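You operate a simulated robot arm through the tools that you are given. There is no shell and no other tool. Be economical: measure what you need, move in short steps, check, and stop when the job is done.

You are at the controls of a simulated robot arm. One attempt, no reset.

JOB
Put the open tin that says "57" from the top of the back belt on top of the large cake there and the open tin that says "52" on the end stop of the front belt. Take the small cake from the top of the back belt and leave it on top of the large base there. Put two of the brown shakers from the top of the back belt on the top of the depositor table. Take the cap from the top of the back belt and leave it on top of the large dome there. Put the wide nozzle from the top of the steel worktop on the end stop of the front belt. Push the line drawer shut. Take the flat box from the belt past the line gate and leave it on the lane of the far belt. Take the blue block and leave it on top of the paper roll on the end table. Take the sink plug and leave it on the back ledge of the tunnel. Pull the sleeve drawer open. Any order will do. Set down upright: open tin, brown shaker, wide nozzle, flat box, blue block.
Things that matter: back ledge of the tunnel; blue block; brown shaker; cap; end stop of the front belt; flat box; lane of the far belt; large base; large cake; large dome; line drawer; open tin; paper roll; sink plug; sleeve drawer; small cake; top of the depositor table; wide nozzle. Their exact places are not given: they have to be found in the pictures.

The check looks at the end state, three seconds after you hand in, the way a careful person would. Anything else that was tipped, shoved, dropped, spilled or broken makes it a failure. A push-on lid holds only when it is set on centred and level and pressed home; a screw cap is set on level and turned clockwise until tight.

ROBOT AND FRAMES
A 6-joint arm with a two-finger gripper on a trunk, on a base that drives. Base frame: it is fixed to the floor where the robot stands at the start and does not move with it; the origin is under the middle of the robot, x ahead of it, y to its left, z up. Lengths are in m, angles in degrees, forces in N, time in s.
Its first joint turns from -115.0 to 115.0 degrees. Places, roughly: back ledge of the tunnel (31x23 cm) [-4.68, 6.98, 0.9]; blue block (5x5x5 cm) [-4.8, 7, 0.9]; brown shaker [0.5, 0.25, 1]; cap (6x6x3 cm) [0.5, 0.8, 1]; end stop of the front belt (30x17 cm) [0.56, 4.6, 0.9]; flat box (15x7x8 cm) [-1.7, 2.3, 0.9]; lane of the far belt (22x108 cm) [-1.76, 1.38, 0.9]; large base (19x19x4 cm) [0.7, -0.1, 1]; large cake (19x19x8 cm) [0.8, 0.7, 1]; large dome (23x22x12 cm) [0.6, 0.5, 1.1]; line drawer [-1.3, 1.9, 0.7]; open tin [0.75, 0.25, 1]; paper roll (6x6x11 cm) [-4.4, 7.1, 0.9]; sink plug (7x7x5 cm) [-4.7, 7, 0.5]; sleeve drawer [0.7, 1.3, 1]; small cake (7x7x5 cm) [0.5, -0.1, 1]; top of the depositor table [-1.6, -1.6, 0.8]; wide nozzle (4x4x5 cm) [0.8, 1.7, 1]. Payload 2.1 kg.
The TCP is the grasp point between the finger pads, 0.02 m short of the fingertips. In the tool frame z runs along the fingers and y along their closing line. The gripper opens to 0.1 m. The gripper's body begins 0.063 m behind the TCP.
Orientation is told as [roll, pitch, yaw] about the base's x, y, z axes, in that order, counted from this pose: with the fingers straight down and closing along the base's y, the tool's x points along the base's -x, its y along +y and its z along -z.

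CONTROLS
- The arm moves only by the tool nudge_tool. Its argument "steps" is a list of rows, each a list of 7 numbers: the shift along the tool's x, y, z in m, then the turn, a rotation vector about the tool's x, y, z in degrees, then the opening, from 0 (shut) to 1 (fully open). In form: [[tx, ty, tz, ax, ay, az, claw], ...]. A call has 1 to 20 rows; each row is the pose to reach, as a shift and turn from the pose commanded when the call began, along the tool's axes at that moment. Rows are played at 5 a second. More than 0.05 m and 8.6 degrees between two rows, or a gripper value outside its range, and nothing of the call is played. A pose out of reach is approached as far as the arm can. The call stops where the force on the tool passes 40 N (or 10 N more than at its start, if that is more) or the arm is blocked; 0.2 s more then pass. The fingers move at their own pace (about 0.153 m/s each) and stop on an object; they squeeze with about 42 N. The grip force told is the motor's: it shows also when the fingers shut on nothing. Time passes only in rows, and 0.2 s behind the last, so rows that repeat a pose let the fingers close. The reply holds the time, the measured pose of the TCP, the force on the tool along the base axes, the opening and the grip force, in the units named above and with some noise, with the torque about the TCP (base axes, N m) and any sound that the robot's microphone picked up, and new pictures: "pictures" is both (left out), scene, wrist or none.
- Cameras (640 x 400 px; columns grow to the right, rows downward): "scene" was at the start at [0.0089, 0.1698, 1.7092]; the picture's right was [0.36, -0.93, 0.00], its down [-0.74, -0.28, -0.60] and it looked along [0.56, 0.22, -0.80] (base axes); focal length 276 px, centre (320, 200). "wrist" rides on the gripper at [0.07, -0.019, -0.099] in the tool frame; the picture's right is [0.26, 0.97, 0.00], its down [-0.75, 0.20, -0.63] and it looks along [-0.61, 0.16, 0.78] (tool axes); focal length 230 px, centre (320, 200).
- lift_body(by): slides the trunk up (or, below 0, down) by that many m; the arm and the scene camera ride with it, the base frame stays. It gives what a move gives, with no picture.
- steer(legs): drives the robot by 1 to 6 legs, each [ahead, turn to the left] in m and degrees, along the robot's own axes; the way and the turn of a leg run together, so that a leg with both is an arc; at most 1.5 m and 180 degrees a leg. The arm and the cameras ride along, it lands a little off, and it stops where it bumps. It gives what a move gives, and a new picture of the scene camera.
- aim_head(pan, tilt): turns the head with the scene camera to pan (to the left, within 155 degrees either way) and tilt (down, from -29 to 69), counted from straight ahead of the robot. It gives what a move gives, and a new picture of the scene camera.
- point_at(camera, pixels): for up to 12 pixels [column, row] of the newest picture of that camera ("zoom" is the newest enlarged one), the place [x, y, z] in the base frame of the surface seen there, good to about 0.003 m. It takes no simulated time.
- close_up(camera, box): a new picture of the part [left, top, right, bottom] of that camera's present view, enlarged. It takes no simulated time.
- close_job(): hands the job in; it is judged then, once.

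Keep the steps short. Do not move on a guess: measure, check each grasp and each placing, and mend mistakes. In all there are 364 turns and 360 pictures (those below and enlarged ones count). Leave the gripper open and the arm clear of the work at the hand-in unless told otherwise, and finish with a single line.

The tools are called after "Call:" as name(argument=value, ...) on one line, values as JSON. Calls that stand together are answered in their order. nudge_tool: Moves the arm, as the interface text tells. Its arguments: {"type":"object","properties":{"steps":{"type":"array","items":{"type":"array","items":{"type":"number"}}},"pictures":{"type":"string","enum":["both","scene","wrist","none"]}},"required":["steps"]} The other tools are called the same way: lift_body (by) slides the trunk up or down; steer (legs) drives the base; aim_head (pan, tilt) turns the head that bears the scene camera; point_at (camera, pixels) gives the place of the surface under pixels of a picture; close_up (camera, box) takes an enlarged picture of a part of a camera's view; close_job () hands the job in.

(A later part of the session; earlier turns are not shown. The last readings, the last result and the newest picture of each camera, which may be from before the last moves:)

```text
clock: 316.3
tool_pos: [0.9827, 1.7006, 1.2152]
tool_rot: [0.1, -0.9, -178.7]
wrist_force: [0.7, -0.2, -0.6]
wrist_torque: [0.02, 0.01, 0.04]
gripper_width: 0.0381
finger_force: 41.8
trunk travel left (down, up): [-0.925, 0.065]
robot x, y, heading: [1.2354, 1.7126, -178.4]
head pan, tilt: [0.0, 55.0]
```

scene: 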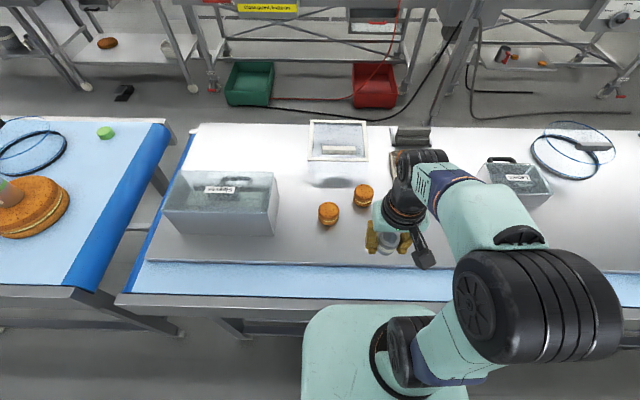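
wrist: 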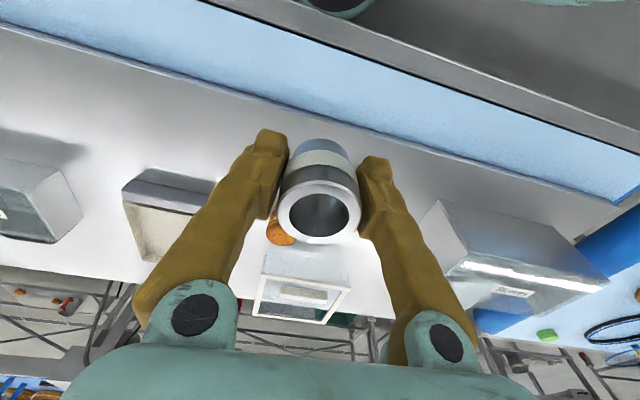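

Nozzle held (0.038 m). Drive to the end stop.

Call:
steer(legs=[[-0.25, 0], [0, -91.5], [1.5, 0], [1.5, 0], [0.4, 0]])

Call:
steer(legs=[[0, 90], [0.92, 0], [0, 90]])

```text
clock: 338.1
tool_pos: [1.367, 5.3657, 1.2145]
tool_rot: [0.1, -1.0, 93.4]
wrist_force: [-0.3, 0.5, -0.5]
wrist_torque: [0.02, 0.01, -0.02]
gripper_width: 0.038
finger_force: 41.6
trunk travel left (down, up): [-0.925, 0.065]
robot x, y, heading: [1.3927, 5.1145, 93.9]
head pan, tilt: [0.0, 55.0]
```

scene: 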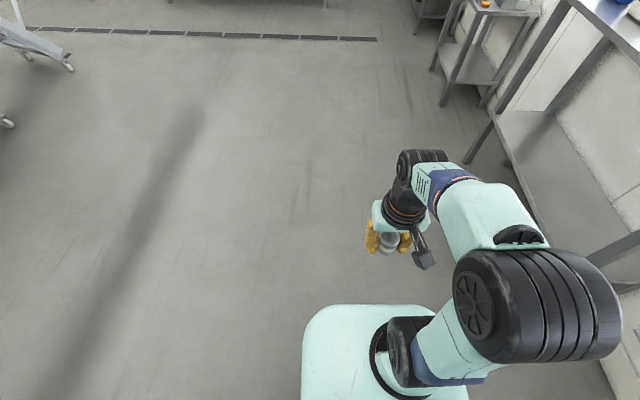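

```text
clock: 350.5
tool_pos: [0.4955, 4.7982, 1.2148]
tool_rot: [0.1, -0.9, -87.8]
wrist_force: [0.3, -0.5, -1.1]
wrist_torque: [-0.01, -0.02, 0.04]
gripper_width: 0.0373
finger_force: 42.4
trunk travel left (down, up): [-0.925, 0.065]
robot x, y, heading: [0.4749, 5.0529, -87.5]
head pan, tilt: [0.0, 55.0]
```

scene: 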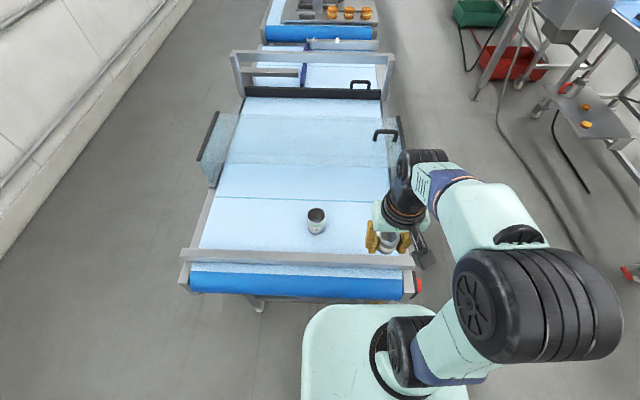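

Call:
steer(legs=[[0.03, 0]])

Call:
lift_body(by=-0.1)

Call:
nudge_tool(steps=[[-0.045, 0.01, 0, 0, 0, 0, 0], [-0.09, 0.019, 0, 0, 0, 0, 0], [-0.13, 0.019, 0.02, 0, 0, 0, 0], [-0.165, 0.019, 0.05, 0, 0, 0, 0], [-0.168, 0.019, 0.09, 0, 0, 0, 0], [-0.168, 0.019, 0.13, 0, 0, 0, 0]])

```text
clock: 351.3
tool_pos: [0.497, 4.7754, 1.2156]
tool_rot: [0.1, -1.2, -87.8]
wrist_force: [0.7, 1.2, -0.6]
wrist_torque: [-0.09, 0.01, 0.02]
gripper_width: 0.0374
finger_force: 41.9
trunk travel left (down, up): [-0.925, 0.065]
robot x, y, heading: [0.4812, 5.0225, -87.4]
head pan, tilt: [0.0, 55.0]
```

scene: 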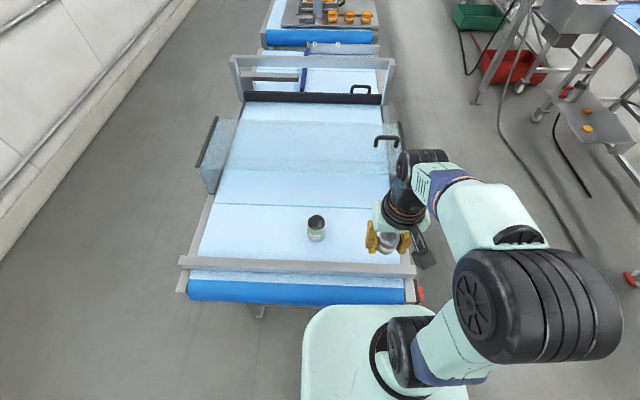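

```text
clock: 352.6
tool_pos: [0.4959, 4.7684, 1.1146]
tool_rot: [-0.1, -0.7, -87.9]
wrist_force: [0.0, -0.4, -1.2]
wrist_torque: [-0.03, 0.01, 0.0]
gripper_width: 0.0372
finger_force: 41.7
trunk travel left (down, up): [-0.825, 0.165]
robot x, y, heading: [0.4759, 5.0231, -87.6]
head pan, tilt: [0.0, 55.0]
```

```text
clock: 354.0
tool_pos: [0.5226, 4.5986, 0.986]
tool_rot: [0.1, -0.6, -87.8]
wrist_force: [0.6, -0.6, -1.0]
wrist_torque: [-0.01, 0.01, -0.04]
gripper_width: 0.0371
finger_force: 41.6
trunk travel left (down, up): [-0.825, 0.165]
robot x, y, heading: [0.4767, 5.0205, -87.6]
head pan, tilt: [0.0, 55.0]
```

scene: 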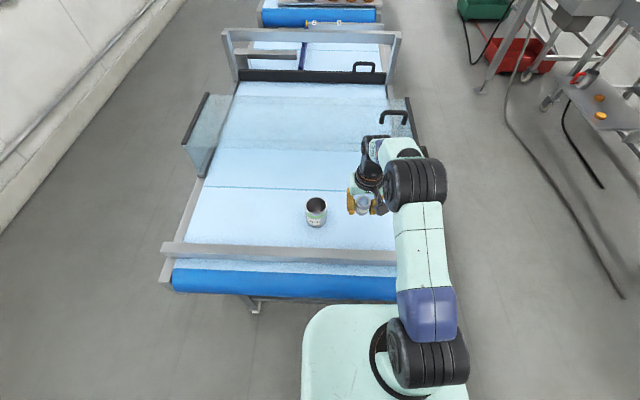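
wrist: 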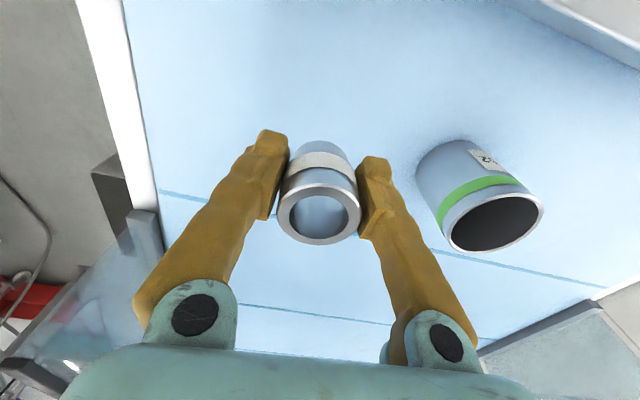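

Call:
nudge_tool(steps=[[0, 0, 0.03, 0, 0, 0, 0], [0, 0, 0.048, 0, 0, 0, 0], [0, 0, 0.054, 0, 0, 0, 0], [0, 0, 0.057, 0, 0, 0, 0], [0, 0, 0.06, 0, 0, 0, 0]], pictures="none")

```text
clock: 355.2
tool_pos: [0.5231, 4.5987, 0.9267]
tool_rot: [0.2, -0.8, -87.8]
wrist_force: [0.5, -0.3, -1.2]
wrist_torque: [0.03, 0.02, -0.01]
gripper_width: 0.0374
finger_force: 42.0
trunk travel left (down, up): [-0.825, 0.165]
robot x, y, heading: [0.4748, 5.0234, -87.9]
head pan, tilt: [0.0, 55.0]
```

Call:
nudge_tool(steps=[[0, 0, 0.002, 0, 0, 0, 0], [0, 0, 0.004, 0, 0, 0, 0], [0, 0, 0.0055, 0, 0, 0, 0]], pictures="none")

```text
clock: 356.0
tool_pos: [0.5231, 4.5994, 0.9236]
tool_rot: [0.2, -1.3, -87.9]
wrist_force: [0.0, -2.4, 18.6]
wrist_torque: [0.16, -0.07, -0.02]
gripper_width: 0.0375
finger_force: 42.1
trunk travel left (down, up): [-0.825, 0.165]
robot x, y, heading: [0.4804, 5.0233, -87.7]
head pan, tilt: [0.0, 55.0]
```

Call:
nudge_tool(steps=[[0, 0, -0.002, 0, 0, 0, 0.3], [0, 0, -0.002, 0, 0, 0, 0.8], [0, 0, -0.002, 0, 0, 0, 0.8], [0, 0, -0.04, 0, 0, 0, 0.8], [0, 0, -0.08, 0, 0, 0, 0.8], [0.0, 0, -0.12, 0, 0, 0, 1], [0.04, 0, -0.14, 0, 0, 0, 1], [0.08, -0.01, -0.16, 0, 0, 0, 1], [0.12, -0.01, -0.17, 0, 0, 0, 1]])

```text
clock: 358.0
tool_pos: [0.5068, 4.7192, 1.0885]
tool_rot: [0.1, -0.9, -87.8]
wrist_force: [0.5, 1.6, 0.1]
wrist_torque: [0.0, 0.03, 0.01]
gripper_width: 0.1
finger_force: 0.0
trunk travel left (down, up): [-0.825, 0.165]
robot x, y, heading: [0.4807, 5.0251, -87.9]
head pan, tilt: [0.0, 55.0]
```

scene: 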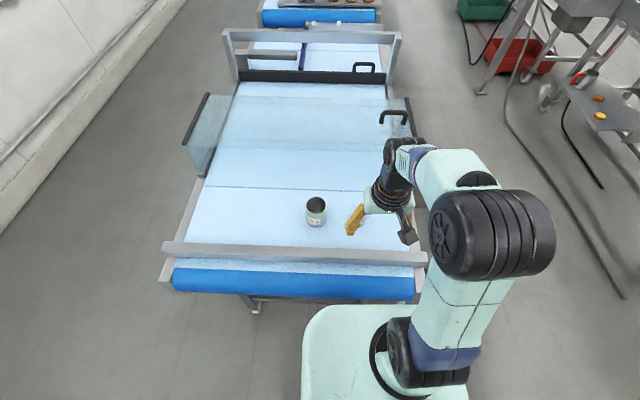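
wrist: 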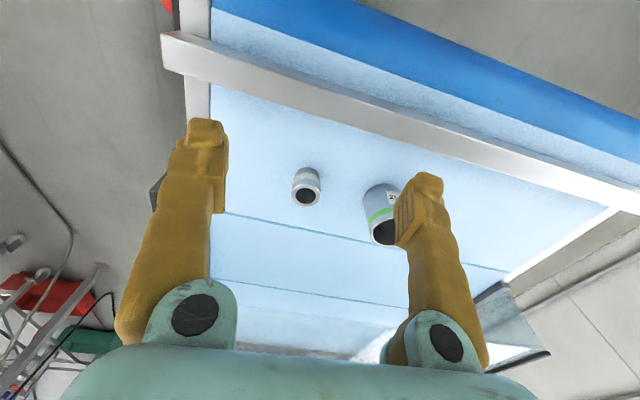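

Nozzle placed upright. Next the tunnel/end table at about (-4.6,7). Back off and look that way.

Call:
lift_body(by=0.1)

Call:
steer(legs=[[-0.4, 0], [0, -120]])

Call:
aim_head(pan=0, tilt=18)

```text
clock: 359.4
tool_pos: [0.5067, 4.7178, 1.1883]
tool_rot: [0.0, -0.8, -87.8]
wrist_force: [-0.3, -0.4, 0.3]
wrist_torque: [0.04, -0.04, 0.0]
gripper_width: 0.1001
finger_force: 0.0
trunk travel left (down, up): [-0.925, 0.065]
robot x, y, heading: [0.4789, 5.0214, -87.2]
head pan, tilt: [0.0, 55.0]
```

```text
clock: 366.8
tool_pos: [0.1836, 5.5455, 1.1877]
tool_rot: [0.0, -0.8, 152.6]
wrist_force: [-0.3, -0.9, -1.0]
wrist_torque: [0.02, -0.01, -0.03]
gripper_width: 0.1
finger_force: 0.0
trunk travel left (down, up): [-0.925, 0.065]
robot x, y, heading: [0.4606, 5.4188, 152.9]
head pan, tilt: [0.0, 55.0]
```

scene: 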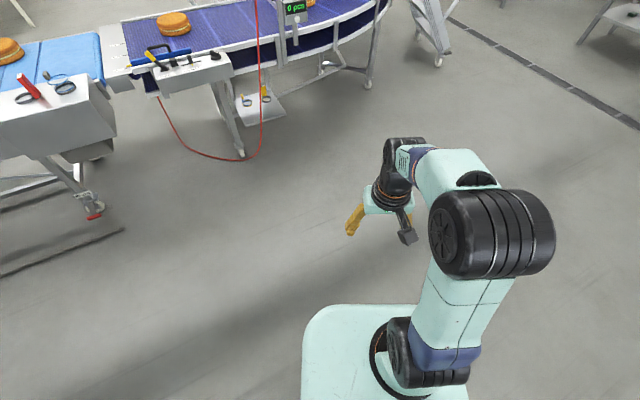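

```text
clock: 367.9
tool_pos: [0.1836, 5.5464, 1.1888]
tool_rot: [0.1, -0.9, 152.6]
wrist_force: [0.5, 0.6, 0.4]
wrist_torque: [-0.01, 0.04, 0.01]
gripper_width: 0.1
finger_force: 0.0
trunk travel left (down, up): [-0.925, 0.065]
robot x, y, heading: [0.4644, 5.4199, 152.9]
head pan, tilt: [0.0, 18.0]
```

scene: 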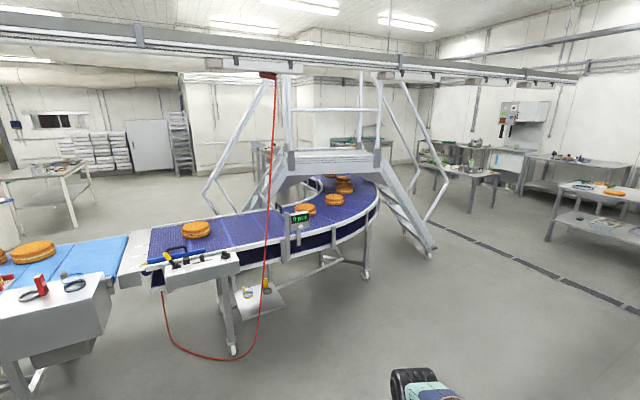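

Call:
point_at(camera="scene", pixels=[[430, 255], [365, 272], [467, 205], [420, 195], [520, 190], [480, 235], [270, 190], [230, 350], [350, 160], [320, 145], [455, 175], [390, 240]])

Call:
close_up(camera="scene", box=[190, 100, 520, 260])

```text
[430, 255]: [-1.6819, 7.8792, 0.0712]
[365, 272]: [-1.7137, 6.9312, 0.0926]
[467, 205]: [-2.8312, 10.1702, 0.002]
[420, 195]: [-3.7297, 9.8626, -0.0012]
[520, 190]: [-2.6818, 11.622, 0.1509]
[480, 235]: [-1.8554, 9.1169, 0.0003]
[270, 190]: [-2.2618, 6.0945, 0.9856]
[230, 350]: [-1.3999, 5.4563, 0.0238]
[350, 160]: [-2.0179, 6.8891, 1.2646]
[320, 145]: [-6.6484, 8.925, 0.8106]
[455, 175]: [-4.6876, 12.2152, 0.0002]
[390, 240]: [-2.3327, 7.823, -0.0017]
```

```text
1.94 times, centred on (355, 180) of scene
```

zoom: 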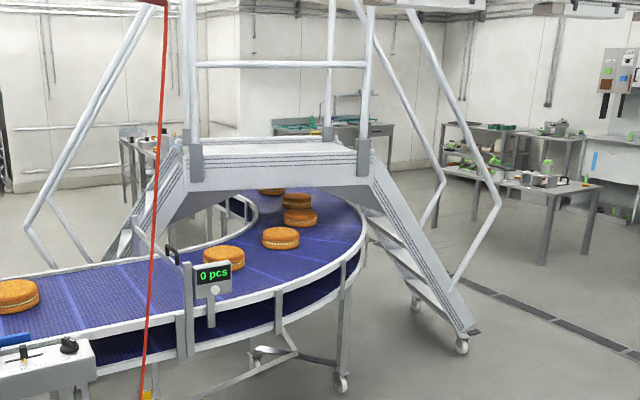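

Call:
steer(legs=[[0, -31.5], [1.5, 0], [1.5, 0], [0.95, 0], [0, 65]])

Call:
aim_head(pan=20, tilt=22)

```text
clock: 391.1
tool_pos: [-1.903, 8.6763, 1.1892]
tool_rot: [0.2, -0.8, -172.2]
wrist_force: [-0.5, 0.1, -0.6]
wrist_torque: [-0.03, 0.01, 0.0]
gripper_width: 0.0999
finger_force: 0.0
trunk travel left (down, up): [-0.925, 0.065]
robot x, y, heading: [-1.5997, 8.7332, -172.2]
head pan, tilt: [0.0, 18.0]
```

scene: 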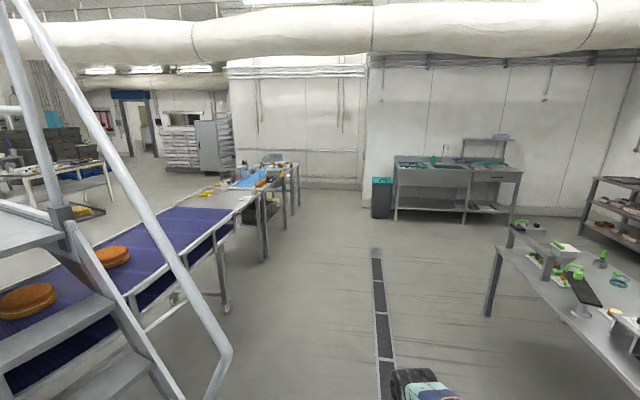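

```text
clock: 391.9
tool_pos: [-1.9035, 8.6775, 1.189]
tool_rot: [0.0, -0.8, -172.3]
wrist_force: [0.1, -0.4, -0.6]
wrist_torque: [-0.01, 0.02, -0.01]
gripper_width: 0.1002
finger_force: 0.1
trunk travel left (down, up): [-0.925, 0.065]
robot x, y, heading: [-1.6025, 8.7317, -171.9]
head pan, tilt: [20.0, 22.0]
```

scene: 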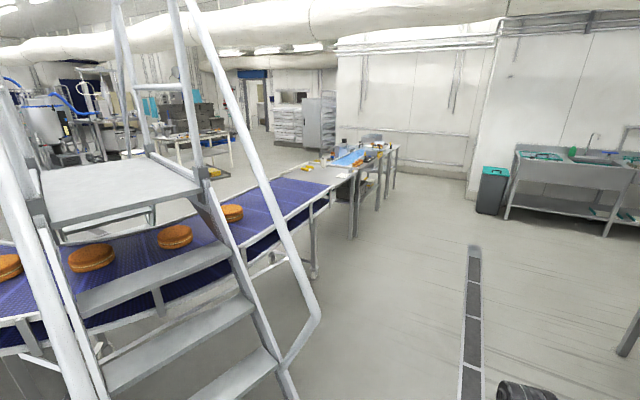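

Call:
point_at(camera="scene", pixels=[[315, 275], [352, 235], [380, 205], [345, 165], [375, 150], [330, 200], [470, 260], [490, 210]])

Call:
steer(legs=[[1.5, 0], [0.8, 0]])

Call:
aim_head(pan=55, tilt=38)

```text
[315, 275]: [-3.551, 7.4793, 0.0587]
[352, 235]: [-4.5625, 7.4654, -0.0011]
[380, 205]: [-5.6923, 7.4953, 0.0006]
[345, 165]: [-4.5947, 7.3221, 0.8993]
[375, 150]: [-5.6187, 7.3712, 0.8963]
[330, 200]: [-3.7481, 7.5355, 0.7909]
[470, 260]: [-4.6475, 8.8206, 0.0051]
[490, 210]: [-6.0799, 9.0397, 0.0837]
```

```text
clock: 403.2
tool_pos: [-4.1847, 8.3784, 1.1882]
tool_rot: [0.1, -0.9, -172.8]
wrist_force: [0.1, 0.6, 0.1]
wrist_torque: [0.02, 0.0, -0.02]
gripper_width: 0.0998
finger_force: 0.0
trunk travel left (down, up): [-0.925, 0.065]
robot x, y, heading: [-3.8847, 8.4324, -172.4]
head pan, tilt: [20.0, 22.0]
```

scene: 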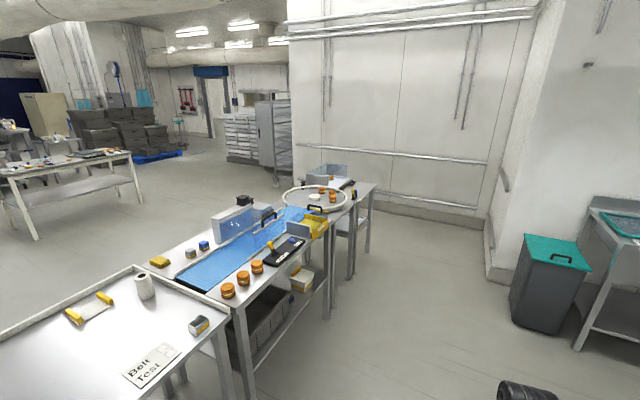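

```text
clock: 404.2
tool_pos: [-4.1834, 8.3784, 1.1888]
tool_rot: [0.1, -0.9, -172.8]
wrist_force: [0.5, -1.0, 0.5]
wrist_torque: [-0.01, 0.01, -0.01]
gripper_width: 0.1
finger_force: 0.0
trunk travel left (down, up): [-0.925, 0.065]
robot x, y, heading: [-3.8805, 8.4318, -172.8]
head pan, tilt: [55.0, 38.0]
```

scene: 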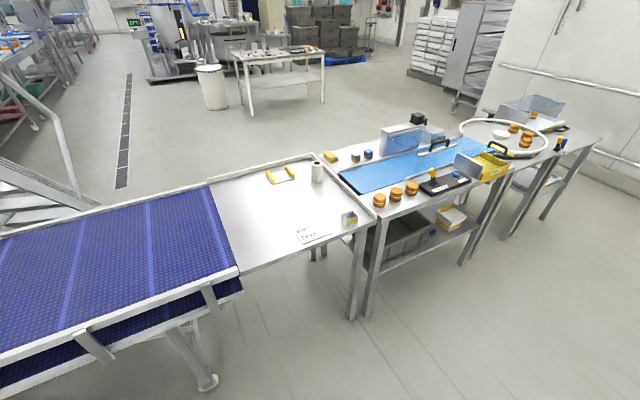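

Call:
close_up(camera="scene", box=[240, 100, 560, 280])

Call:
point_at(camera="scene", pixels=[[317, 170], [368, 153], [355, 155], [330, 156], [350, 162], [400, 175], [400, 140], [430, 180], [440, 210], [380, 260], [310, 165], [375, 215]])

```text
2.00 times, centred on (400, 190) of scene
```

zoom: 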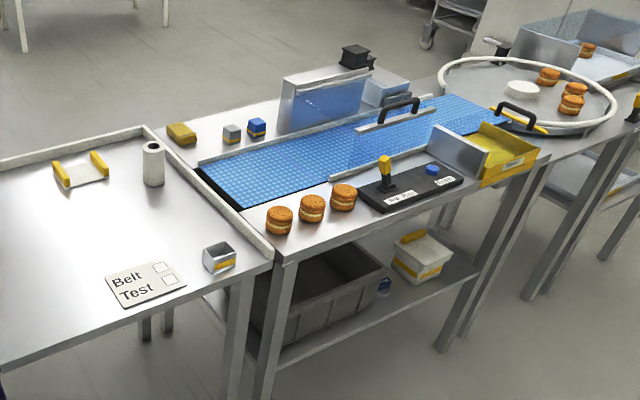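

```text
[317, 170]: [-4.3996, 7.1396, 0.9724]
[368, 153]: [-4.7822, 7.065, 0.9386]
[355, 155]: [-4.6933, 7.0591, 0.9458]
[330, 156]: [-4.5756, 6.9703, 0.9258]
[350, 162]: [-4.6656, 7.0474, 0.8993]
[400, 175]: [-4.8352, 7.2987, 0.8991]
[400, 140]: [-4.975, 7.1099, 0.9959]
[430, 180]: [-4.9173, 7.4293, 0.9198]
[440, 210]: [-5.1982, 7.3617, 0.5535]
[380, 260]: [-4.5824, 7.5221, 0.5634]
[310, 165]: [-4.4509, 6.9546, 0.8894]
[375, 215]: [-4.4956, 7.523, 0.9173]
```

Call:
aim_head(pan=25, tilt=28)

Call:
point_at(camera="scene", pixels=[[300, 250], [350, 260], [400, 270], [340, 215], [320, 190], [370, 210], [280, 200], [420, 200], [250, 190], [300, 180], [350, 190], [390, 235]])

```text
clock: 405.2
tool_pos: [-4.1843, 8.3784, 1.1892]
tool_rot: [0.0, -0.9, -172.7]
wrist_force: [-0.5, 0.3, 0.5]
wrist_torque: [-0.02, 0.0, 0.0]
gripper_width: 0.0997
finger_force: 0.1
trunk travel left (down, up): [-0.925, 0.065]
robot x, y, heading: [-3.881, 8.4366, -172.9]
head pan, tilt: [25.0, 28.0]
```

scene: 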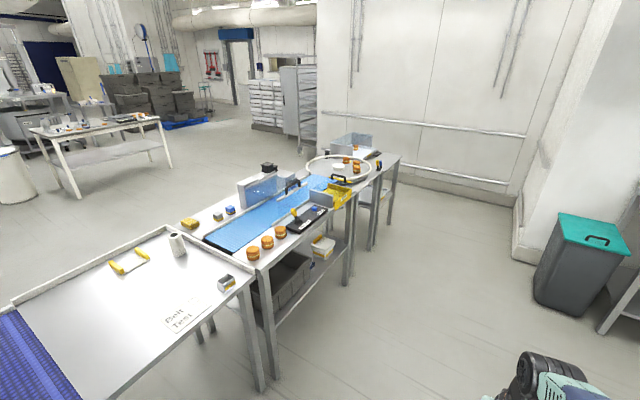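

```text
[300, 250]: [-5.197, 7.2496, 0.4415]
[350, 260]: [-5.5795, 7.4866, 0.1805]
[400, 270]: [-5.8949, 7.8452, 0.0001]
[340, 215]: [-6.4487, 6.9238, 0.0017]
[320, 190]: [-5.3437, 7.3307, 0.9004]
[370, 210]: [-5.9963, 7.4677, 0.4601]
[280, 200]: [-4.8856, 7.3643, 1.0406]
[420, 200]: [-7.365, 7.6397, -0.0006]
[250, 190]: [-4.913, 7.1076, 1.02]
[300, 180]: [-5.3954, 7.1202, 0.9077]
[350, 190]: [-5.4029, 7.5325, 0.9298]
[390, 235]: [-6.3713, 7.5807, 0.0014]
```

Gap at the table's far end (x≈-6.9) is wide. Drive around to the back side.

Call:
steer(legs=[[1.5, 0], [1.48, 0], [0, 82.5]])

Call:
aim_head(pan=15, tilt=28)

```text
clock: 423.1
tool_pos: [-6.8233, 7.7106, 1.1895]
tool_rot: [-0.1, -0.9, -90.1]
wrist_force: [0.1, -0.4, -0.5]
wrist_torque: [-0.03, -0.04, 0.02]
gripper_width: 0.0998
finger_force: 0.1
trunk travel left (down, up): [-0.925, 0.065]
robot x, y, heading: [-6.8396, 8.0176, -89.7]
head pan, tilt: [25.0, 28.0]
```

scene: 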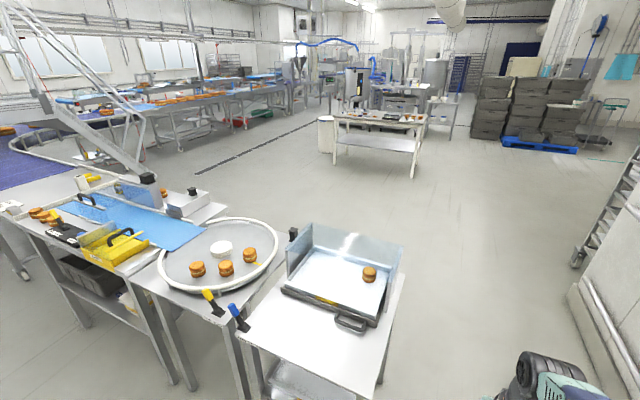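

```text
clock: 423.8
tool_pos: [-6.8229, 7.7111, 1.1894]
tool_rot: [0.0, -0.8, -90.1]
wrist_force: [-0.2, 0.9, 0.8]
wrist_torque: [-0.02, 0.01, 0.0]
gripper_width: 0.1
finger_force: 0.2
trunk travel left (down, up): [-0.925, 0.065]
robot x, y, heading: [-6.8366, 8.0139, -89.7]
head pan, tilt: [15.0, 28.0]
```

scene: 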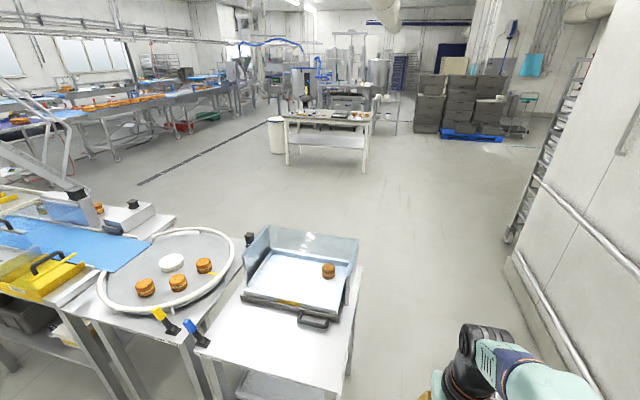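

Call:
point_at(camera="scene", pixels=[[355, 270], [350, 370], [430, 330], [510, 260], [400, 280], [505, 240]])

Call:
steer(legs=[[1.5, 0], [0.4, 0], [0, 90]])

Call:
aim_head(pan=25, tilt=28)

```text
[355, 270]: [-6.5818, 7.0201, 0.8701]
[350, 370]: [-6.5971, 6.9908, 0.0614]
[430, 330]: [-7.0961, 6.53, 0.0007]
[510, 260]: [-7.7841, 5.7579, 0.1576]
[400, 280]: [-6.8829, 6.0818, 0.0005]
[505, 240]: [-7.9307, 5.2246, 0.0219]
```

```text
clock: 437.2
tool_pos: [-6.5427, 6.125, 1.1884]
tool_rot: [0.1, -0.8, -0.8]
wrist_force: [-1.4, 0.2, -0.4]
wrist_torque: [0.04, 0.03, 0.0]
gripper_width: 0.0999
finger_force: 0.0
trunk travel left (down, up): [-0.925, 0.065]
robot x, y, heading: [-6.8506, 6.1204, -0.8]
head pan, tilt: [15.0, 28.0]
```

scene: 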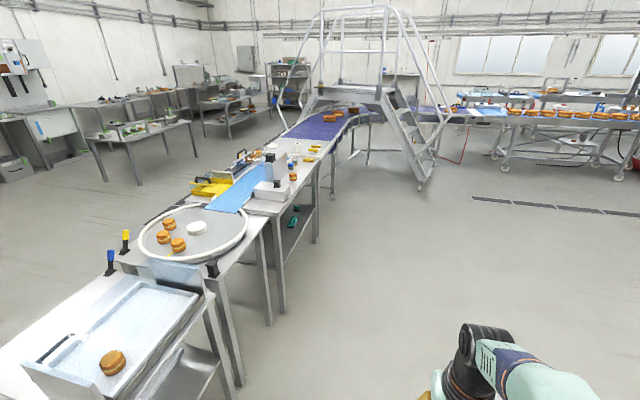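

```text
clock: 437.9
tool_pos: [-6.5433, 6.1255, 1.1884]
tool_rot: [0.0, -0.8, -0.9]
wrist_force: [0.2, -0.7, -0.3]
wrist_torque: [0.01, 0.02, 0.02]
gripper_width: 0.0999
finger_force: 0.1
trunk travel left (down, up): [-0.925, 0.065]
robot x, y, heading: [-6.8462, 6.114, -1.0]
head pan, tilt: [25.0, 28.0]
```

scene: 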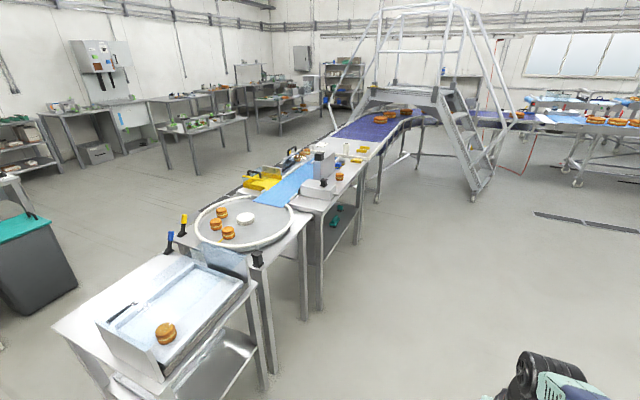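

Back side is open. Drive 2.1 m and face the tunnel (+y).

Call:
steer(legs=[[1.05, 1], [1.05, 0], [0, 90]])

Call:
aim_head(pan=0, tilt=42)

```text
clock: 452.0
tool_pos: [-4.786, 6.4035, 1.1887]
tool_rot: [-0.1, -0.7, 89.4]
wrist_force: [0.9, 0.6, -0.4]
wrist_torque: [0.0, 0.01, -0.01]
gripper_width: 0.1002
finger_force: 0.0
trunk travel left (down, up): [-0.925, 0.065]
robot x, y, heading: [-4.7757, 6.0935, 89.7]
head pan, tilt: [25.0, 28.0]
```

scene: 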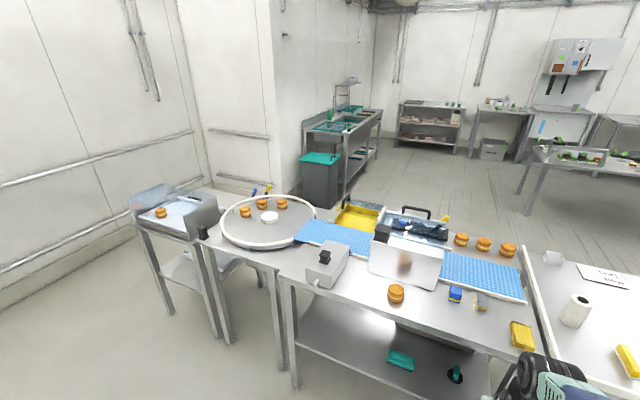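

```text
clock: 452.9
tool_pos: [-4.7852, 6.4018, 1.1884]
tool_rot: [0.0, -0.8, 89.3]
wrist_force: [0.1, 1.0, -0.4]
wrist_torque: [0.01, 0.03, -0.02]
gripper_width: 0.0998
finger_force: 0.1
trunk travel left (down, up): [-0.925, 0.065]
robot x, y, heading: [-4.776, 6.0982, 89.5]
head pan, tilt: [0.0, 42.0]
```

scene: 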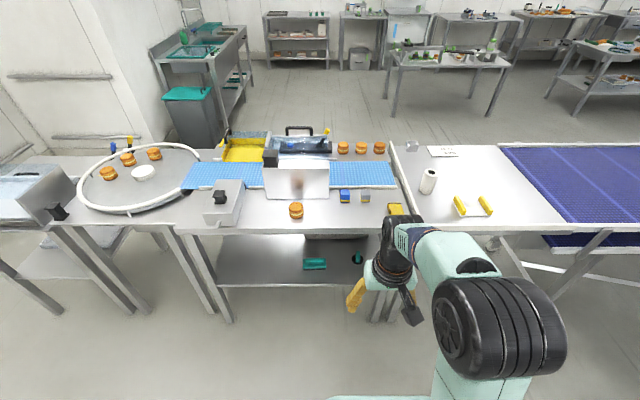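

Call:
close_up(camera="scene", box=[240, 150, 440, 290])

Call:
point_at(camera="scene", pixels=[[345, 193], [345, 200], [365, 195], [296, 208], [357, 257], [358, 268], [340, 215], [340, 230], [330, 262], [428, 175], [395, 208], [370, 280]])

```text
2.86 times, centred on (340, 220) of scene
```

zoom: 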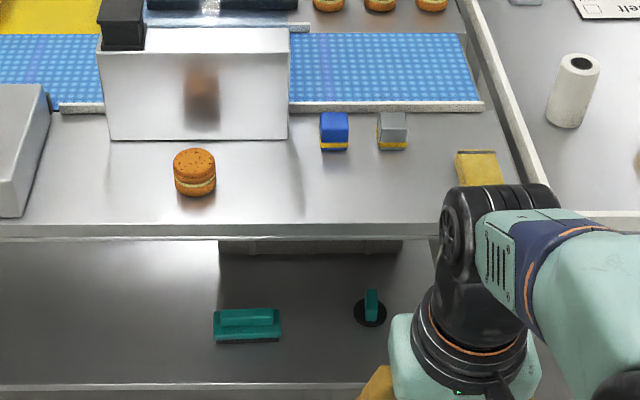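

```text
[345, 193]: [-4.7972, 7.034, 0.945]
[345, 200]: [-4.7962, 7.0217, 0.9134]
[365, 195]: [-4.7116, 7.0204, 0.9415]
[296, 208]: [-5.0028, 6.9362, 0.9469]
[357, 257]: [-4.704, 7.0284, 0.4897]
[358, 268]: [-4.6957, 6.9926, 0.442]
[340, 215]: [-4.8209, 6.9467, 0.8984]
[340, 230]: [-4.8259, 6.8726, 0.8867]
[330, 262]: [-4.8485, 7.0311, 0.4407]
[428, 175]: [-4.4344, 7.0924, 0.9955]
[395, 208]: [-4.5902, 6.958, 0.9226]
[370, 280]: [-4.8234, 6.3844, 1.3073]
```

Blue block at (-4.797,7.04), plug on the shelf at (-4.70,7.0,z 0.44–0.49), roll at (-4.43,7.1). Drive 0.55 m closer, then hover over the blue block.

Call:
steer(legs=[[0.55, 0]])

Call:
lift_body(by=-0.08)

Call:
nudge_tool(steps=[[-0.03, 0, 0, 0, 0, 0, 1], [-0.06, 0, 0, 0, 0.8, 0, 1], [-0.08, 0, 0.02, 0, 0.8, 0, 1]])

```text
clock: 456.1
tool_pos: [-4.7884, 6.9506, 1.1896]
tool_rot: [-0.1, -1.0, 90.0]
wrist_force: [0.2, 0.2, 0.5]
wrist_torque: [0.04, 0.01, 0.0]
gripper_width: 0.1002
finger_force: 0.1
trunk travel left (down, up): [-0.925, 0.065]
robot x, y, heading: [-4.7734, 6.6434, 90.3]
head pan, tilt: [0.0, 42.0]
```

scene: 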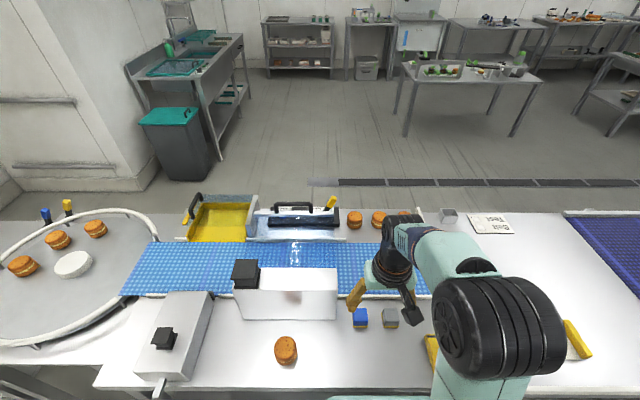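

```text
clock: 457.2
tool_pos: [-4.7881, 6.9509, 1.1082]
tool_rot: [0.0, -0.8, 90.1]
wrist_force: [0.3, -1.0, -0.2]
wrist_torque: [-0.03, 0.0, -0.02]
gripper_width: 0.0999
finger_force: 0.1
trunk travel left (down, up): [-0.845, 0.145]
robot x, y, heading: [-4.7725, 6.6428, 90.2]
head pan, tilt: [0.0, 42.0]
```

```text
clock: 458.0
tool_pos: [-4.7893, 7.0327, 1.0902]
tool_rot: [0.1, 0.0, 90.1]
wrist_force: [1.7, -0.5, 0.7]
wrist_torque: [0.0, 0.0, 0.0]
gripper_width: 0.1
finger_force: 0.0
trunk travel left (down, up): [-0.845, 0.145]
robot x, y, heading: [-4.7734, 6.6458, 90.4]
head pan, tilt: [0.0, 42.0]
```

scene: 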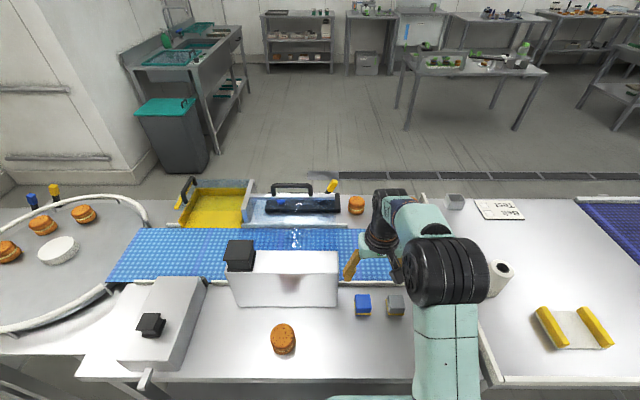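
wrist: 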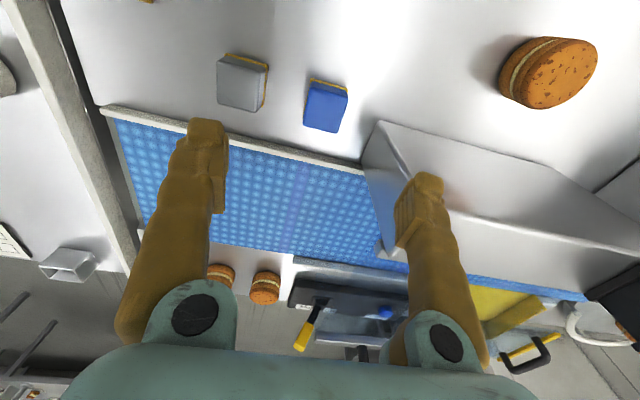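

Call:
point_at(camera="wrist", pixels=[[308, 84], [348, 92], [304, 124], [337, 132], [325, 105], [218, 60], [266, 66], [262, 108], [367, 150], [390, 125], [300, 145], [340, 165]])

Call:
close_up(camera="wrist", box=[200, 40, 420, 180])

```text
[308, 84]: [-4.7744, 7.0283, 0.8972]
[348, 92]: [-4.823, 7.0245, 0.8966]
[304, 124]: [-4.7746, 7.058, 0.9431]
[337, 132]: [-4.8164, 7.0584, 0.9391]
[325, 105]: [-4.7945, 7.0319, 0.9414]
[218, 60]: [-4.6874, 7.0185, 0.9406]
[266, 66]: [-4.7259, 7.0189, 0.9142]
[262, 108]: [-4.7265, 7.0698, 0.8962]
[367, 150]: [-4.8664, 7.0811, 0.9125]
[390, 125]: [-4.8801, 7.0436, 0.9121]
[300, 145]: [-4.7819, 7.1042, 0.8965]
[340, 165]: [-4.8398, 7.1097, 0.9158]
```

```text
2.86 times, centred on (310, 110) of wrist
```

zoom: 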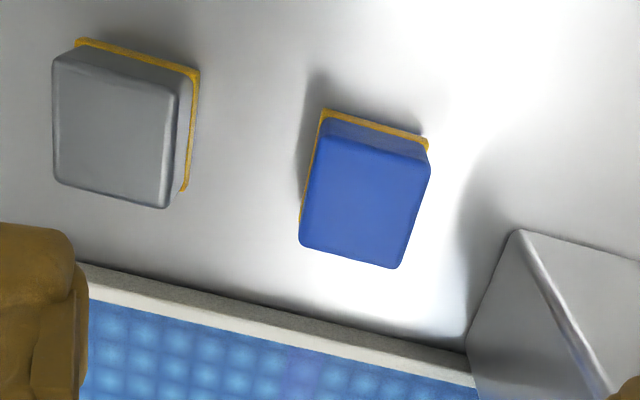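

Block x -4.816…-4.775, y 7.02–7.06, top 0.942. With a 0.07 opening it clears the grey block and tunnel. Descend and grip.

Call:
nudge_tool(steps=[[-0.008, 0.007, 0.0, 0, 0, 0, 0.7], [-0.008, 0.007, 0.045, 0, 0, 0, 0.7], [-0.008, 0.007, 0.09, 0, 0, 0, 0.7], [-0.008, 0.007, 0.13, 0, 0, 0, 0.7], [-0.008, 0.007, 0.165, 0, 0, 0, 0.7], [-0.008, 0.007, 0.165, 0, 0, 0, 0.7]], pictures="wrist")

```text
clock: 459.4
tool_pos: [-4.7963, 7.0393, 0.9238]
tool_rot: [0.0, -0.1, 90.1]
wrist_force: [0.8, -0.2, -0.9]
wrist_torque: [-0.02, -0.01, 0.03]
gripper_width: 0.0696
finger_force: 0.0
trunk travel left (down, up): [-0.845, 0.145]
robot x, y, heading: [-4.7732, 6.6463, 90.2]
head pan, tilt: [0.0, 42.0]
```

wrist: 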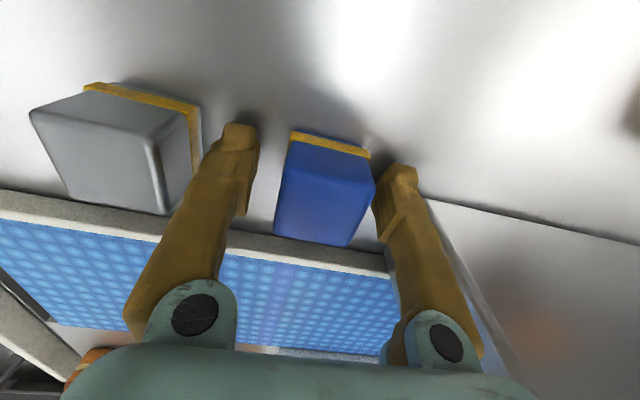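

Call:
nudge_tool(steps=[[0, 0, 0, 0, 0, 0, 0.4], [0, 0, 0, 0, 0, 0, 0], [0, 0, 0, 0, 0, 0, 0], [0, 0, 0, 0, 0, 0, 0], [0, 0, -0.04, 0, 0, 0, 0], [0, 0, -0.09, 0, 0, 0, 0], [0, 0, -0.14, 0, 0, 0, 0], [0.02, 0, -0.18, 0, 0, 0, 0]])

```text
clock: 461.2
tool_pos: [-4.7979, 7.0177, 1.1074]
tool_rot: [-0.1, -0.1, 90.1]
wrist_force: [0.2, -1.1, -0.7]
wrist_torque: [0.0, -0.03, 0.02]
gripper_width: 0.0406
finger_force: 41.8
trunk travel left (down, up): [-0.845, 0.145]
robot x, y, heading: [-4.7701, 6.6451, 90.6]
head pan, tilt: [0.0, 42.0]
```

scene: 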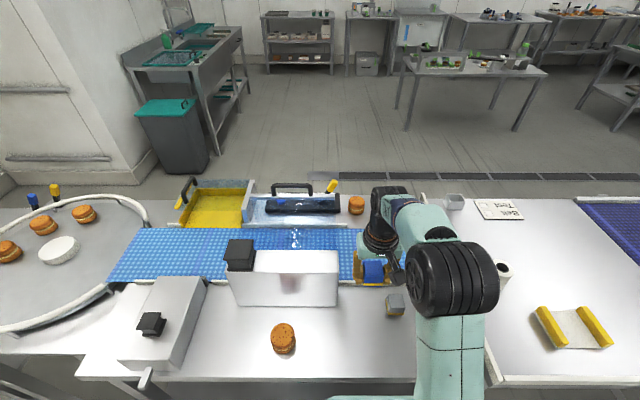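
wrist: 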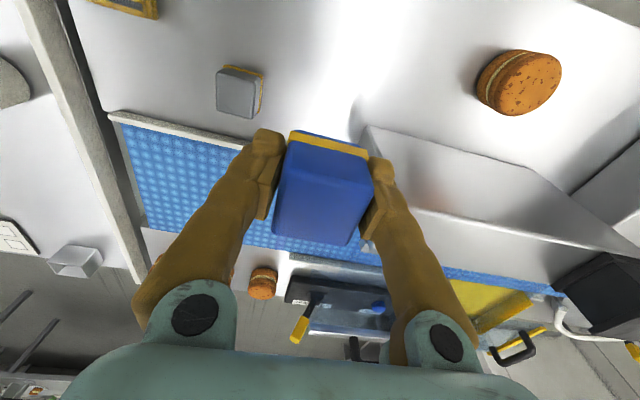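

Held (0.041 m). Shift the robot 0.35 m to the right, toward the paper roll.

Call:
lift_body(by=0.08)

Call:
steer(legs=[[-0.35, 0], [0, -90], [0.35, 0], [0, 90], [0.33, 0]])

Call:
aim_head(pan=0, tilt=50)

```text
clock: 462.4
tool_pos: [-4.7968, 7.0184, 1.1866]
tool_rot: [0.0, 0.0, 90.1]
wrist_force: [0.8, 0.2, -0.8]
wrist_torque: [0.0, 0.0, -0.03]
gripper_width: 0.0406
finger_force: 41.9
trunk travel left (down, up): [-0.925, 0.065]
robot x, y, heading: [-4.7741, 6.6423, 90.3]
head pan, tilt: [0.0, 42.0]
```

```text
clock: 475.9
tool_pos: [-4.4494, 7.0061, 1.1861]
tool_rot: [0.1, -0.1, 90.1]
wrist_force: [-0.2, 0.2, -0.4]
wrist_torque: [0.01, 0.01, 0.0]
gripper_width: 0.041
finger_force: 41.9
trunk travel left (down, up): [-0.925, 0.065]
robot x, y, heading: [-4.4259, 6.636, 90.5]
head pan, tilt: [0.0, 42.0]
```

scene: 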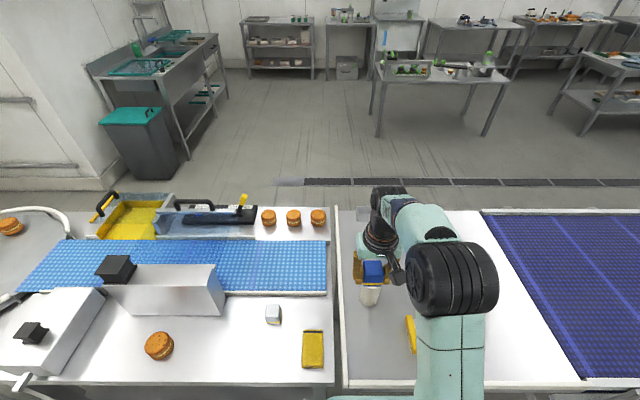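

```text
clock: 476.6
tool_pos: [-4.4493, 7.0082, 1.1847]
tool_rot: [-0.1, 0.0, 90.1]
wrist_force: [-0.3, 0.0, 0.0]
wrist_torque: [0.02, 0.01, 0.01]
gripper_width: 0.0408
finger_force: 42.3
trunk travel left (down, up): [-0.925, 0.065]
robot x, y, heading: [-4.4282, 6.6335, 90.3]
head pan, tilt: [0.0, 50.0]
```

scene: 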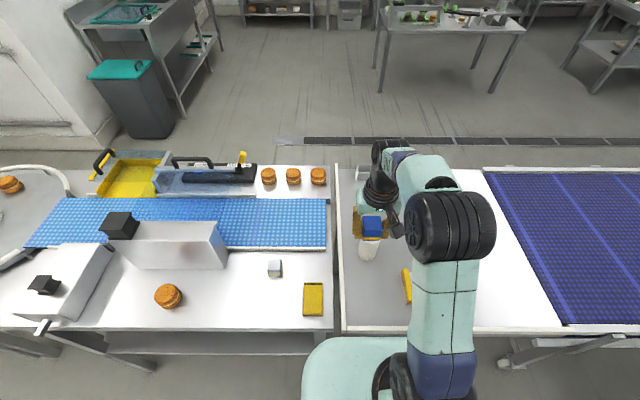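

Call:
nudge_tool(steps=[[-0.02, 0, 0, 0, 0, 0, 0], [-0.04, 0, 0, 0, 0, 0, 0]], pictures="wrist")

```text
clock: 477.2
tool_pos: [-4.4483, 7.0503, 1.1844]
tool_rot: [0.0, 0.1, 90.0]
wrist_force: [1.0, 0.6, -1.3]
wrist_torque: [0.0, -0.01, 0.0]
gripper_width: 0.0405
finger_force: 42.0
trunk travel left (down, up): [-0.925, 0.065]
robot x, y, heading: [-4.4283, 6.6346, 90.1]
head pan, tilt: [0.0, 50.0]
```

wrist: 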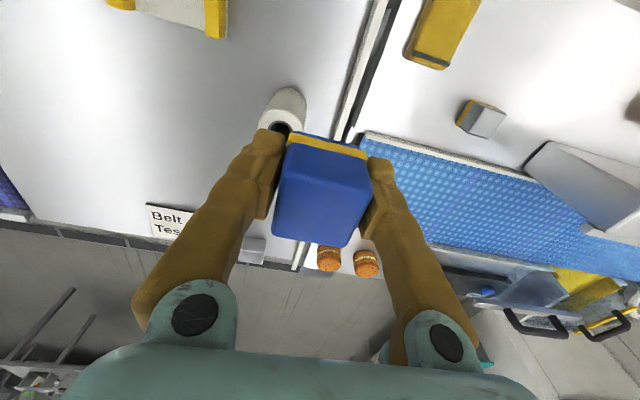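

Call:
point_at(camera="wrist", pixels=[[264, 112], [300, 118], [282, 110], [283, 90], [304, 105], [268, 105]])

Call:
close_up(camera="wrist", box=[240, 70, 340, 150])

Call:
point_at(camera="scene", pixels=[[366, 245], [366, 255], [360, 250], [376, 250]])

```text
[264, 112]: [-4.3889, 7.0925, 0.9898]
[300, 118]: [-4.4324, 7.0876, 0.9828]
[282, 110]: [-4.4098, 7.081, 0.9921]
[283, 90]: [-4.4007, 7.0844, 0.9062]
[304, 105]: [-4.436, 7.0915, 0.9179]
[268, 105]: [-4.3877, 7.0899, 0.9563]
```

```text
5.00 times, centred on (290, 110) of wrist
```

zoom: 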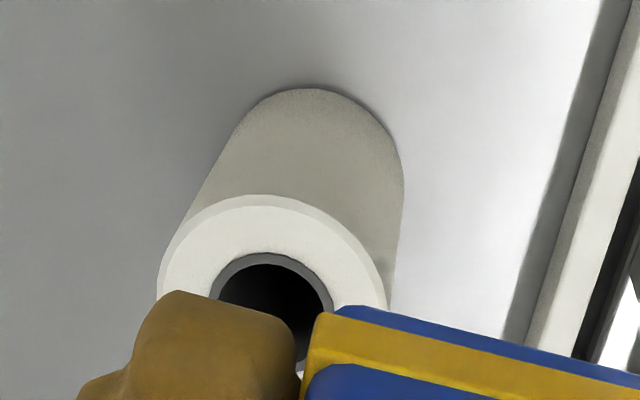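

```text
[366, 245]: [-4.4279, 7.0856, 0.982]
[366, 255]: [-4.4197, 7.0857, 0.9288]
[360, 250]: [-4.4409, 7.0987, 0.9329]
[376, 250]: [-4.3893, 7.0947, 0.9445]
```

Roll centre ≈(-4.414,7.11), top ≈0.995. Drive 6 cm ahead then shift +x 0.034.

Call:
steer(legs=[[0.06, 0]])

Call:
nudge_tool(steps=[[0, -0.017, 0, 0, 0, 0, 0], [0, -0.034, 0, 0, 0, 0, 0], [0, -0.034, 0.03, 0, 0, 0, 0], [0, -0.034, 0.06, 0, 0, 0, 0]])

```text
clock: 478.2
tool_pos: [-4.4564, 7.0841, 1.1873]
tool_rot: [-0.1, -0.3, 90.8]
wrist_force: [0.1, 0.6, -0.5]
wrist_torque: [0.0, 0.06, 0.0]
gripper_width: 0.0403
finger_force: 41.4
trunk travel left (down, up): [-0.925, 0.065]
robot x, y, heading: [-4.4238, 6.6752, 89.0]
head pan, tilt: [0.0, 50.0]
stopped in leg 1: the robot was blocked; the commanded pose is now the measured one
```

scene: 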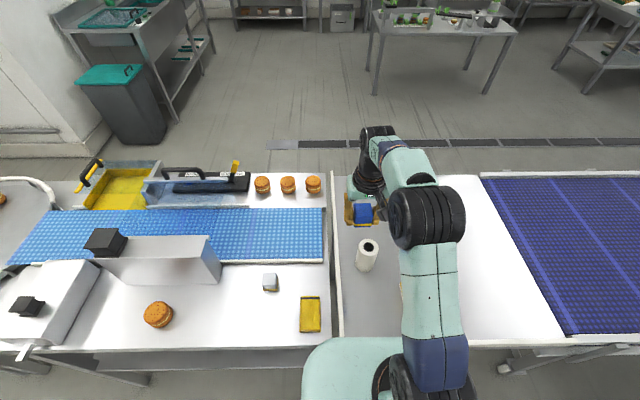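

```text
clock: 479.2
tool_pos: [-4.4175, 7.0872, 1.1285]
tool_rot: [0.0, -0.1, 90.4]
wrist_force: [-0.2, -0.2, 0.0]
wrist_torque: [-0.03, -0.03, -0.02]
gripper_width: 0.0403
finger_force: 41.9
trunk travel left (down, up): [-0.925, 0.065]
robot x, y, heading: [-4.4226, 6.6769, 89.1]
head pan, tilt: [0.0, 50.0]
```

scene: 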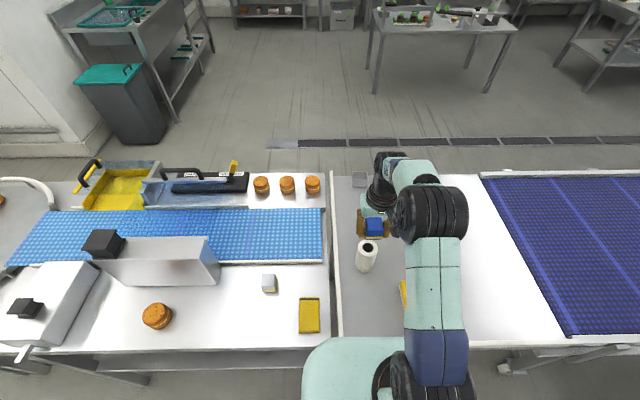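
wrist: 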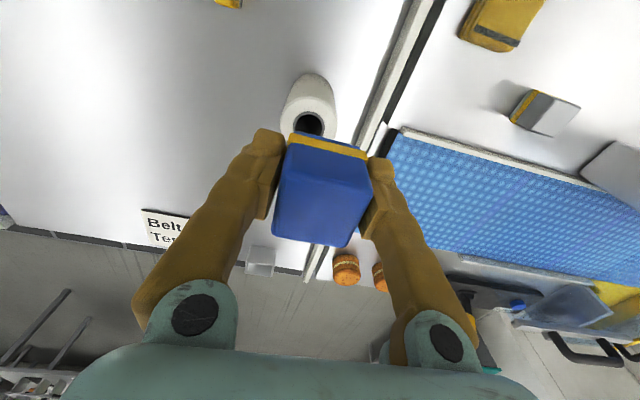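

Call:
point_at(camera="scene", pixels=[[358, 247], [377, 247], [367, 240], [367, 254], [362, 243], [372, 252]])

Call:
close_up(camera="scene", box=[330, 200, 410, 280])

Call:
point_at(camera="wrist", pixels=[[283, 122], [335, 125], [308, 106], [312, 112], [290, 113], [328, 113]])

```text
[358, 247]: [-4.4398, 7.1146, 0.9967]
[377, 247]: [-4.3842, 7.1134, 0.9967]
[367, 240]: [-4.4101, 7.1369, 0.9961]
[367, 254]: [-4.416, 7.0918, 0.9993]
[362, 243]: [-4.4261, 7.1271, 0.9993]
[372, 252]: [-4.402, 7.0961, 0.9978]
```

```text
5.00 times, centred on (370, 240) of scene
```

zoom: 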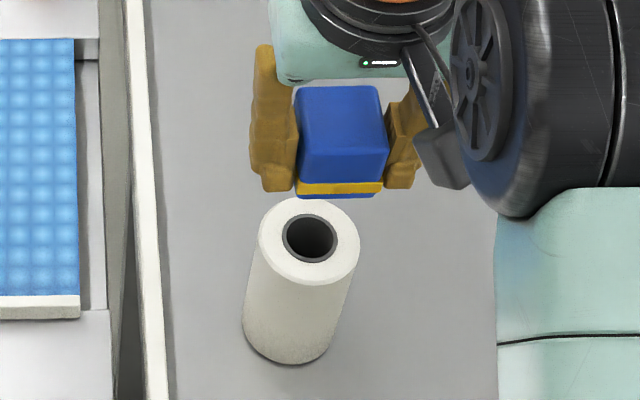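

```text
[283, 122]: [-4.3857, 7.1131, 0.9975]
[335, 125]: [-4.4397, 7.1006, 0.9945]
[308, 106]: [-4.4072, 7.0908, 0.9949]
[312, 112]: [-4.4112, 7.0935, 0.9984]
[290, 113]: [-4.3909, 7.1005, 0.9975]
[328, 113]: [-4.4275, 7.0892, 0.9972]
```

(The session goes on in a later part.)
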